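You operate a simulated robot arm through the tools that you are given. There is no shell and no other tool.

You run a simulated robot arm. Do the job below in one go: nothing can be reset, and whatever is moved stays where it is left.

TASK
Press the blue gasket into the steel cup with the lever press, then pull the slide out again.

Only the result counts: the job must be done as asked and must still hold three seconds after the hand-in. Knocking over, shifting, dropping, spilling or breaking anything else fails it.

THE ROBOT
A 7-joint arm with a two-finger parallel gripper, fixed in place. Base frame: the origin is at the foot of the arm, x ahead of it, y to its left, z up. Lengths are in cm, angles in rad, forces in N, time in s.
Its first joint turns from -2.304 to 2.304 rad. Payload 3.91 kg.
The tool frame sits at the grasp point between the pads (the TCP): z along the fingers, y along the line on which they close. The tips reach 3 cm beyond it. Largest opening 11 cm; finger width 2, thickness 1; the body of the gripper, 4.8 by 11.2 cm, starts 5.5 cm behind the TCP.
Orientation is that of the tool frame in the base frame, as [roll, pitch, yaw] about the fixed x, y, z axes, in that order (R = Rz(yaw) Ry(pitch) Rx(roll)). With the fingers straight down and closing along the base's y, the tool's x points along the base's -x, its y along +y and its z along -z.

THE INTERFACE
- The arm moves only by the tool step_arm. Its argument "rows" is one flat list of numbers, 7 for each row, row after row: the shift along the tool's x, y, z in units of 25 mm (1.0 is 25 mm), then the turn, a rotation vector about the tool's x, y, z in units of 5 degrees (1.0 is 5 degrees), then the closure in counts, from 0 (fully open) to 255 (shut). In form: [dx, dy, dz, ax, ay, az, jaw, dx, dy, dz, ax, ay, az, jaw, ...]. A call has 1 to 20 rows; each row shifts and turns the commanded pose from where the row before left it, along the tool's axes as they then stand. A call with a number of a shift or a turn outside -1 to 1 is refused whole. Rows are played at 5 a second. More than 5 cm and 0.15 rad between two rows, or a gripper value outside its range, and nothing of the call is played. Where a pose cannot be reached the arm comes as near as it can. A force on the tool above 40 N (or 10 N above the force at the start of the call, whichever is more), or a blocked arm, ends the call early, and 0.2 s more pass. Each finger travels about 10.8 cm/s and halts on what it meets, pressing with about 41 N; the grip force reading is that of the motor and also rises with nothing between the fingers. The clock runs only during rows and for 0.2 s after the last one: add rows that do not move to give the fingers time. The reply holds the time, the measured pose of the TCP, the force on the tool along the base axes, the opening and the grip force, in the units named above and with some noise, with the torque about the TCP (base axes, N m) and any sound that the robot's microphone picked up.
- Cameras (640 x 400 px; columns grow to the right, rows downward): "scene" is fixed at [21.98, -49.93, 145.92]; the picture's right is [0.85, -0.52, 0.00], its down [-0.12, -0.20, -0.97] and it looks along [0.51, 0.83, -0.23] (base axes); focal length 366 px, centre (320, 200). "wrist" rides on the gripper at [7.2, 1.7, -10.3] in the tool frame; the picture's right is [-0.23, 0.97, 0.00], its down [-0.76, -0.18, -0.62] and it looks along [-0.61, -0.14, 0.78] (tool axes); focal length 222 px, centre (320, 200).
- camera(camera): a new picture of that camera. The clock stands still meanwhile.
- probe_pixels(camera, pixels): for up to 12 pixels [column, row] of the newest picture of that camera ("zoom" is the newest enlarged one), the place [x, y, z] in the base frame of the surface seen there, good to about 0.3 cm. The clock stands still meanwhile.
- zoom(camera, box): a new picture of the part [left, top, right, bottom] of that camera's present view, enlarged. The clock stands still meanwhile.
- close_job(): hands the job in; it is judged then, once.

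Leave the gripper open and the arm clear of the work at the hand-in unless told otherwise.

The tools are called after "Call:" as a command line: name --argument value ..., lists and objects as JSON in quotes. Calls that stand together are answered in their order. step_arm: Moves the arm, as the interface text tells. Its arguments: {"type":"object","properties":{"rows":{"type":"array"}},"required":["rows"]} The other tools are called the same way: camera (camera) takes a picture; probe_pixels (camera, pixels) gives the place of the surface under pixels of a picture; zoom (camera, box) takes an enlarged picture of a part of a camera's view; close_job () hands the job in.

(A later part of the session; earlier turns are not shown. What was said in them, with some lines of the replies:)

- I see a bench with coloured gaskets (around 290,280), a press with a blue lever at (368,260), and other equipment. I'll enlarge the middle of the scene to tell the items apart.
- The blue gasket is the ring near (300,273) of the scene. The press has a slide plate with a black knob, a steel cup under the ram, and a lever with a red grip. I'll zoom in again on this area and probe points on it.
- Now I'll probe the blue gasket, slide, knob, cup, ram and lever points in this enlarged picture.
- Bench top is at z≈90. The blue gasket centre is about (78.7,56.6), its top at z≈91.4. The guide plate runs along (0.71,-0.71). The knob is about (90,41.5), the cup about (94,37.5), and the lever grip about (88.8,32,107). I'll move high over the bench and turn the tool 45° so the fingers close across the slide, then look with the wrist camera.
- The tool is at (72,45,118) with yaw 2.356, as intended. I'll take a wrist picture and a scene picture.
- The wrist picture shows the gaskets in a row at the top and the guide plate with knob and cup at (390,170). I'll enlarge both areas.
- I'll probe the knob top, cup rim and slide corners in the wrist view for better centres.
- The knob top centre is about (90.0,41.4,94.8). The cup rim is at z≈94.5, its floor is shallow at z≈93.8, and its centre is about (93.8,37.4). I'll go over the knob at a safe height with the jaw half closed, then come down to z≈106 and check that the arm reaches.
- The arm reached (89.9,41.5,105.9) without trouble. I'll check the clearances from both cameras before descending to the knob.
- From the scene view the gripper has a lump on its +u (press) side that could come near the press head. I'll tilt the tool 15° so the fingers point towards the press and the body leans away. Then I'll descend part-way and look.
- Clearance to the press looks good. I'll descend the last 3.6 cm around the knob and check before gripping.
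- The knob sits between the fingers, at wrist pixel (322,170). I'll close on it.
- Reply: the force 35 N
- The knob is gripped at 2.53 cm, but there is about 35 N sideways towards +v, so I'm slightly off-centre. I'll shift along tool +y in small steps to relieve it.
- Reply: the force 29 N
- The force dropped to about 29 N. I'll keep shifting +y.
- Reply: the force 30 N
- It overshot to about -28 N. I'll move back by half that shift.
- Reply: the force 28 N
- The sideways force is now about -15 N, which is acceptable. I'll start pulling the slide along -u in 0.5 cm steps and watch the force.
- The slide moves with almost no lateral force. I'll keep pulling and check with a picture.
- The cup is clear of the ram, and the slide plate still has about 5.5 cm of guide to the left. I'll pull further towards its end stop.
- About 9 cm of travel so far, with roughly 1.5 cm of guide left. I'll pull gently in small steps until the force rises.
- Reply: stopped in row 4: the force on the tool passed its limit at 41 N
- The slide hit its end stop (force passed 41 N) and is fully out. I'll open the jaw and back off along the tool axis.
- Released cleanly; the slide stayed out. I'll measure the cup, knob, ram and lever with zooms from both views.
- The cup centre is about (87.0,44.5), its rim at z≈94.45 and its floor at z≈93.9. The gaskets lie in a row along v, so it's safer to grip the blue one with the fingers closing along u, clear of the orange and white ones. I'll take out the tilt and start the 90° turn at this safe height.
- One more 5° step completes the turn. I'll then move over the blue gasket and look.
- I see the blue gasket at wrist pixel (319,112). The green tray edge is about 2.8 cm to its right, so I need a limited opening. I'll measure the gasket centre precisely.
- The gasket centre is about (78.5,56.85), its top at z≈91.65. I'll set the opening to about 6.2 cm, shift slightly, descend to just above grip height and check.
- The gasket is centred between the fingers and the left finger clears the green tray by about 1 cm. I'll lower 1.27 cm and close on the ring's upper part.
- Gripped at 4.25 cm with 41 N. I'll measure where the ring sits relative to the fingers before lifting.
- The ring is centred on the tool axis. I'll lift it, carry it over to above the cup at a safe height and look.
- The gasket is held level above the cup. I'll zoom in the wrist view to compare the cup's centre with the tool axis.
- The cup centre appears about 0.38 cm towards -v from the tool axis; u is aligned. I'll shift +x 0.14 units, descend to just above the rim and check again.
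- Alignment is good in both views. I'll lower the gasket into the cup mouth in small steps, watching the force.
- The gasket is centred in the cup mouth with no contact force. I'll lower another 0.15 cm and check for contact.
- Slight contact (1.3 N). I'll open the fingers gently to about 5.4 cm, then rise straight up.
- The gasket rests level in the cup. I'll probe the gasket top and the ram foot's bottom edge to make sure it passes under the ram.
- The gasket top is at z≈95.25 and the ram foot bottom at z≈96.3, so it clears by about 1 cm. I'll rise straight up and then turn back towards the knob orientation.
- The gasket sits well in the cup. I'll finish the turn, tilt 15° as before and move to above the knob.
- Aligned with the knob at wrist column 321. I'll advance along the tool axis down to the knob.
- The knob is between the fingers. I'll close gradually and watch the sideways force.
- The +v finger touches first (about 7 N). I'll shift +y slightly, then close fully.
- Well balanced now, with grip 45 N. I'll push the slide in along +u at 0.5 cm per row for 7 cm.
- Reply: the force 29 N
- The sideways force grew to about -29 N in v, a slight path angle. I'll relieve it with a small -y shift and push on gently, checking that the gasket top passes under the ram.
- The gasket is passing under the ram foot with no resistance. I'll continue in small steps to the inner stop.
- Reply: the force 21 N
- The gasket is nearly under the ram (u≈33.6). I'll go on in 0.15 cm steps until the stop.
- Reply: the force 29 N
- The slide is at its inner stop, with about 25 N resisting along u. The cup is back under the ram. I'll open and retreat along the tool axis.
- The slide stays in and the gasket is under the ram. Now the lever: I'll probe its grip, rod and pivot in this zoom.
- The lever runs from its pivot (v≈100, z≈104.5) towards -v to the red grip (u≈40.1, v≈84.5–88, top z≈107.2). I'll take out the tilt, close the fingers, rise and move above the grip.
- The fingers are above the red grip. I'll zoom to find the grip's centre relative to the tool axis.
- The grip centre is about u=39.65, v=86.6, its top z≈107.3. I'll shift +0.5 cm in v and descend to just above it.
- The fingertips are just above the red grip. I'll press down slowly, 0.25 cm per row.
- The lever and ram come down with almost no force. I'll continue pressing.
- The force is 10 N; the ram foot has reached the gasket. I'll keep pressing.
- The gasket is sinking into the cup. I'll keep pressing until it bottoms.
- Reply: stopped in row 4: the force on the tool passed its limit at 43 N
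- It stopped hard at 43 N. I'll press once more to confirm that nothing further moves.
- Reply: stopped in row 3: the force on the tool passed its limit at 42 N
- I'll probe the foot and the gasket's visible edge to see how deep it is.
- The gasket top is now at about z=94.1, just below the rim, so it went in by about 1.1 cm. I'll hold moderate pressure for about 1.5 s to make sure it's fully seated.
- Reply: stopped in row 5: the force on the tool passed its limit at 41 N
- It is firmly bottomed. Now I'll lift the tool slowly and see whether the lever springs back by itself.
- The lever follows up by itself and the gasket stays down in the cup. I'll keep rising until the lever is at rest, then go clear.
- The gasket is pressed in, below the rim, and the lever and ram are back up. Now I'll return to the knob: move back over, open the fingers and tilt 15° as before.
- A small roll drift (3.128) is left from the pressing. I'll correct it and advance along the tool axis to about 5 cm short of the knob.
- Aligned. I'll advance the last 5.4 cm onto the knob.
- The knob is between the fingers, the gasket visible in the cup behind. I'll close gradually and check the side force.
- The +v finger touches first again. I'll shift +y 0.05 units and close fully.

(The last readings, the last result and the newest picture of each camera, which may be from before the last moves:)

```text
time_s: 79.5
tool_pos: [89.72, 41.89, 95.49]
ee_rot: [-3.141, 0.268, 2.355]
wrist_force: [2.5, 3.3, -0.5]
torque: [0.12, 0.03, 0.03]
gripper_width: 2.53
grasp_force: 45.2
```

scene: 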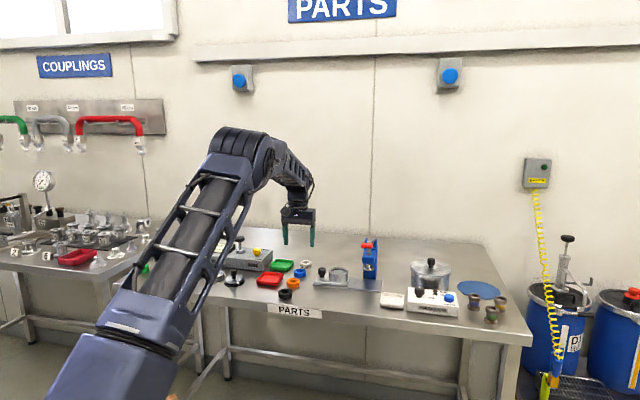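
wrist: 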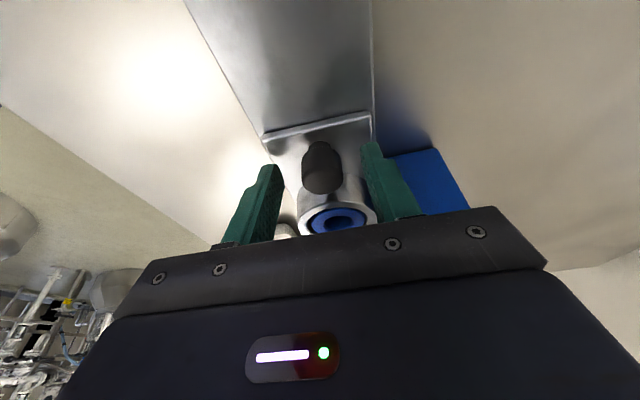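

Well balanced. I'll pull the slide out along -u, 7 cm first.

Call:
step_arm --rows '[0.1, 0, -0.026, 0, 0, 0, 255, 0.193, 0.003, -0.052, 0, 0, 0, 255, 0.193, 0.003, -0.052, 0, 0, 0, 255, 0.193, 0.003, -0.052, 0, 0, 0, 255, 0.193, 0.003, -0.052, 0, 0, 0, 255, 0.193, 0.003, -0.052, 0, 0, 0, 255, 0.193, 0.003, -0.052, 0, 0, 0, 255, 0.193, 0.003, -0.052, 0, 0, 0, 255, 0.193, 0.003, -0.052, 0, 0, 0, 255, 0.193, 0.003, -0.052, 0, 0, 0, 255, 0.193, 0.003, -0.052, 0, 0, 0, 255, 0.193, 0.003, -0.052, 0, 0, 0, 255, 0.193, 0.003, -0.052, 0, 0, 0, 255, 0.193, 0.003, -0.052, 0, 0, 0, 255, 0, 0, 0, 0, 0, 0, 255]'

Call:
zoom --camera "scene" --box '[310, 210, 400, 300]'

```text
time_s: 82.9
tool_pos: [84.92, 46.62, 95.48]
ee_rot: [-3.141, 0.27, 2.355]
wrist_force: [-8.8, -7.6, 9.6]
torque: [-0.12, 0.35, -0.09]
gripper_width: 2.54
grasp_force: 45.0
stopped in row 15: the force on the tool passed its limit at 40 N (the readings are from after the stop); the commanded pose is now the measured one
```

```text
4.44 times, centred on (355, 255) of scene
```

zoom: 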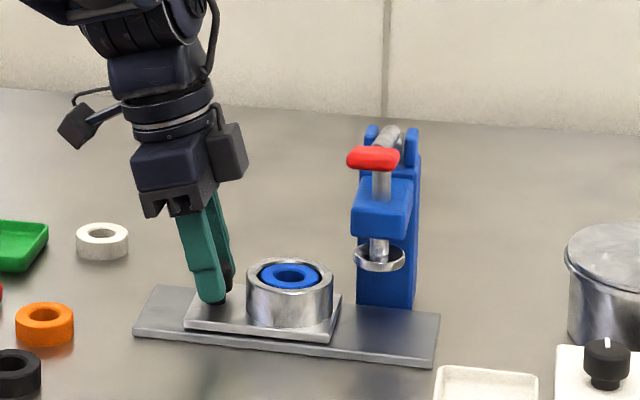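

The slide is mostly out; the stop came from side force building up. I'll relieve it and pull the remaining 3.4 cm.

Call:
step_arm --rows '[0, -0.03, 0, 0, 0, 0, 255, 0.193, 0, -0.052, 0, 0, 0, 255, 0.193, -0.003, -0.052, 0, 0, 0, 255, 0.193, -0.003, -0.052, 0, 0, 0, 255, 0.193, -0.003, -0.052, 0, 0, 0, 255, 0, 0, 0, 0, 0, 0, 255]'

```text
time_s: 84.3
tool_pos: [83.6, 48.04, 95.41]
ee_rot: [3.14, 0.269, 2.354]
wrist_force: [0.8, 0.6, 17.1]
torque: [-0.09, -0.14, 0.03]
gripper_width: 2.54
grasp_force: 44.6
```

The side force is gone. A downward push of 17 N remains, so I'll raise a touch and continue in small steps to the outer stop.

Call:
step_arm --rows '[0.097, 0, -0.04, 0, 0, 0, 255, 0.097, 0, -0.032, 0, 0, 0, 255, 0.097, 0, -0.028, 0, 0, 0, 255, 0.097, 0, -0.026, 0, 0, 0, 255, 0.077, 0, -0.021, 0, 0, 0, 255, 0.058, 0, -0.016, 0, 0, 0, 255, 0.058, 0, -0.016, 0, 0, 0, 255, 0, 0, 0, 0, 0, 0, 255]'

Call:
zoom --camera "scene" --box '[310, 210, 400, 300]'

```text
time_s: 86.1
tool_pos: [82.69, 48.92, 95.45]
ee_rot: [-3.139, 0.272, 2.354]
wrist_force: [20.6, -1.4, 10.1]
torque: [0.07, -0.5, -0.07]
gripper_width: 2.55
grasp_force: 45.6
```

```text
4.44 times, centred on (355, 255) of scene
```

zoom: 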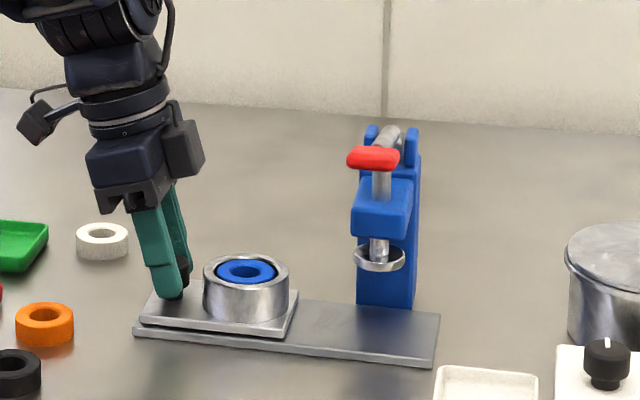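

About 16 N is resisting along u, so the slide is at its outer stop. One more small pull will confirm it.

Call:
step_arm --rows '[0.05, 0, -0.013, 0, 0, 0, 255, 0.04, 0, -0.01, 0, 0, 0, 255, 0, 0, 0, 0, 0, 0, 255]'

```text
time_s: 86.7
tool_pos: [82.62, 48.85, 95.49]
ee_rot: [-3.141, 0.273, 2.349]
wrist_force: [7.3, -0.6, -2.0]
torque: [0.21, 0.07, -0.09]
gripper_width: 2.59
grasp_force: 44.4
stopped in row 3: the force on the tool passed its limit at 41 N (the readings are from after the stop); the commanded pose is now the measured one
```

The slide is firmly at the outer stop. I'll open the fingers and retreat along the tool axis.

Call:
step_arm --rows '[0, 0, 0, 0, 0, 0, 200, 0, 0, 0, 0, 0, 0, 130, 0, 0, 0, 0, 0, 0, 130, 0, 0, -0.5, 0, 0, 0, 130, 0, 0, -0.9, 0, 0, 0, 130, 0, 0, -1, 0, 0, 0, 130, 0, 0, -1, 0, 0, 0, 60, 0, 0, -1, 0, 0, 0, 0, 0, 0, -1, 0, 0, 0, 0, 0, 0, -1, 0, 0, 0, 0, 0, 0, -1, 0, 0, 0, 0, 0, 0, 0, 0, 0, 0, 0]'

Call:
camera --camera "wrist"

Call:
camera --camera "scene"

Call:
zoom --camera "scene" --box '[315, 250, 365, 295]'

```text
time_s: 89.3
tool_pos: [79.04, 52.41, 113.41]
ee_rot: [-3.14, 0.272, 2.352]
wrist_force: [-0.3, -0.1, -0.1]
torque: [0.0, -0.03, -0.01]
gripper_width: 10.99
grasp_force: 0.0
```

```text
taken
```

wrist: 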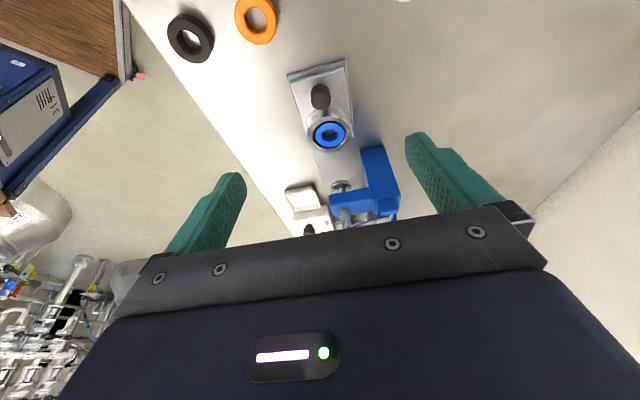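

```text
taken
```

scene: 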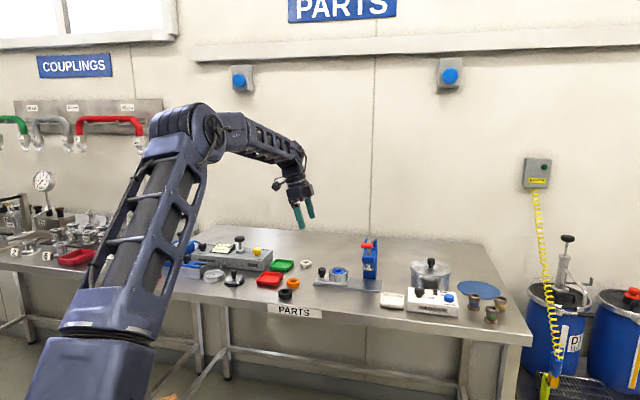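

```text
8.89 times, centred on (340, 272) of scene
```

zoom: 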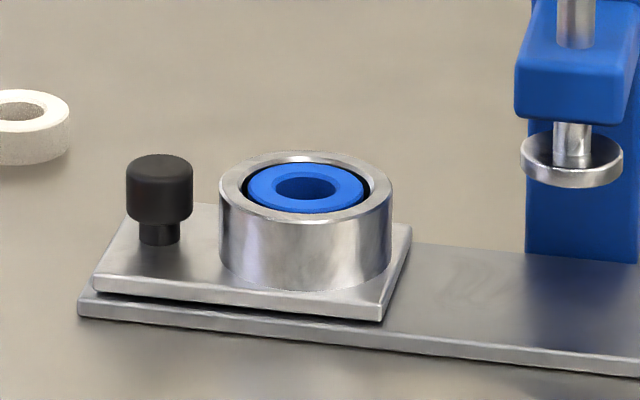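

The gasket sits in the cup and the slide is out. I'll probe the gasket top against the rim as a last check.

Call:
probe_pixels --camera "zoom" --pixels '[[305, 170], [305, 206], [262, 185], [348, 185], [228, 190], [385, 190], [305, 156], [305, 217], [305, 188]]'

```text
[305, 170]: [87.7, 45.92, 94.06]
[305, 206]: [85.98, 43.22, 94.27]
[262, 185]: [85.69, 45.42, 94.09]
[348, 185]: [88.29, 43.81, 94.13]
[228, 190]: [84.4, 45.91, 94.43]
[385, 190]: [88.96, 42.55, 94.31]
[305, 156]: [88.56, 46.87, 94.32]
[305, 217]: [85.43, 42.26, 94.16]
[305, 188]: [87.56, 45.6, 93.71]
```

The gasket top (z≈94.1) is level and just below the rim (z≈94.35). The lever is up, the slide is out, and the other parts look untouched. I'll take out the tilt and move the arm further clear before handing in.

Call:
step_arm --rows '[0, 0, -0.6, 0, 1, 0, 0, 0, 0, -0.6, 0, 1, 0, 0, 0, 0, -0.6, 0, 1, 0, 0, 0.5, -0.5, -0.6, 0, 0, 0, 0, 0.5, -0.6, -0.6, 0, 0, 0, 0, 0.5, -0.6, 0, 0, 0, 0, 0, 0.5, -0.6, 0, 0, 0, 0, 0, 0, 0, 0, 0, 0, 0, 0, 0, 0, 0, 0, 0, 0, 0]'

Call:
zoom --camera "scene" --box '[240, 220, 400, 320]'

```text
time_s: 91.3
tool_pos: [70.94, 52.55, 120.62]
ee_rot: [3.14, 0.009, 2.351]
wrist_force: [0.0, -0.1, 0.1]
torque: [0.0, 0.02, -0.01]
gripper_width: 11.01
grasp_force: 0.0
```

```text
4.00 times, centred on (320, 270) of scene
```

zoom: 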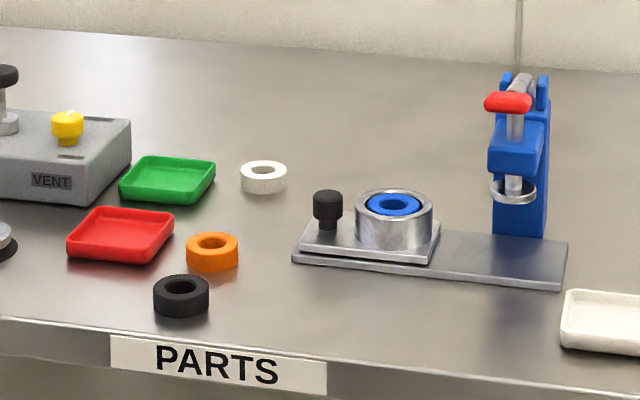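

The view shows the finished job. The blue gasket is pressed into the steel cup, the slide is pulled out, the lever is up and the other parts are where they were. The arm is clear and the gripper open, so I'm handing in.

Call:
close_job

```text
The job is handed in.
```

The blue gasket is pressed into the steel cup, and the slide is pulled back out to its outer stop. I've handed the job in; no verdict came back with the hand-in.

- **Gasket:** it went in about 1.1 cm under the lever, which stopped hard at just over 40 N on three presses. It sits level, about 0.2 cm below the cup rim.
- **Press:** the lever and ram sprang back up on their own when I lifted off.
- **Everything else:** nothing else looked moved in the last scene picture. The arm is clear of the work and the gripper is fully open.
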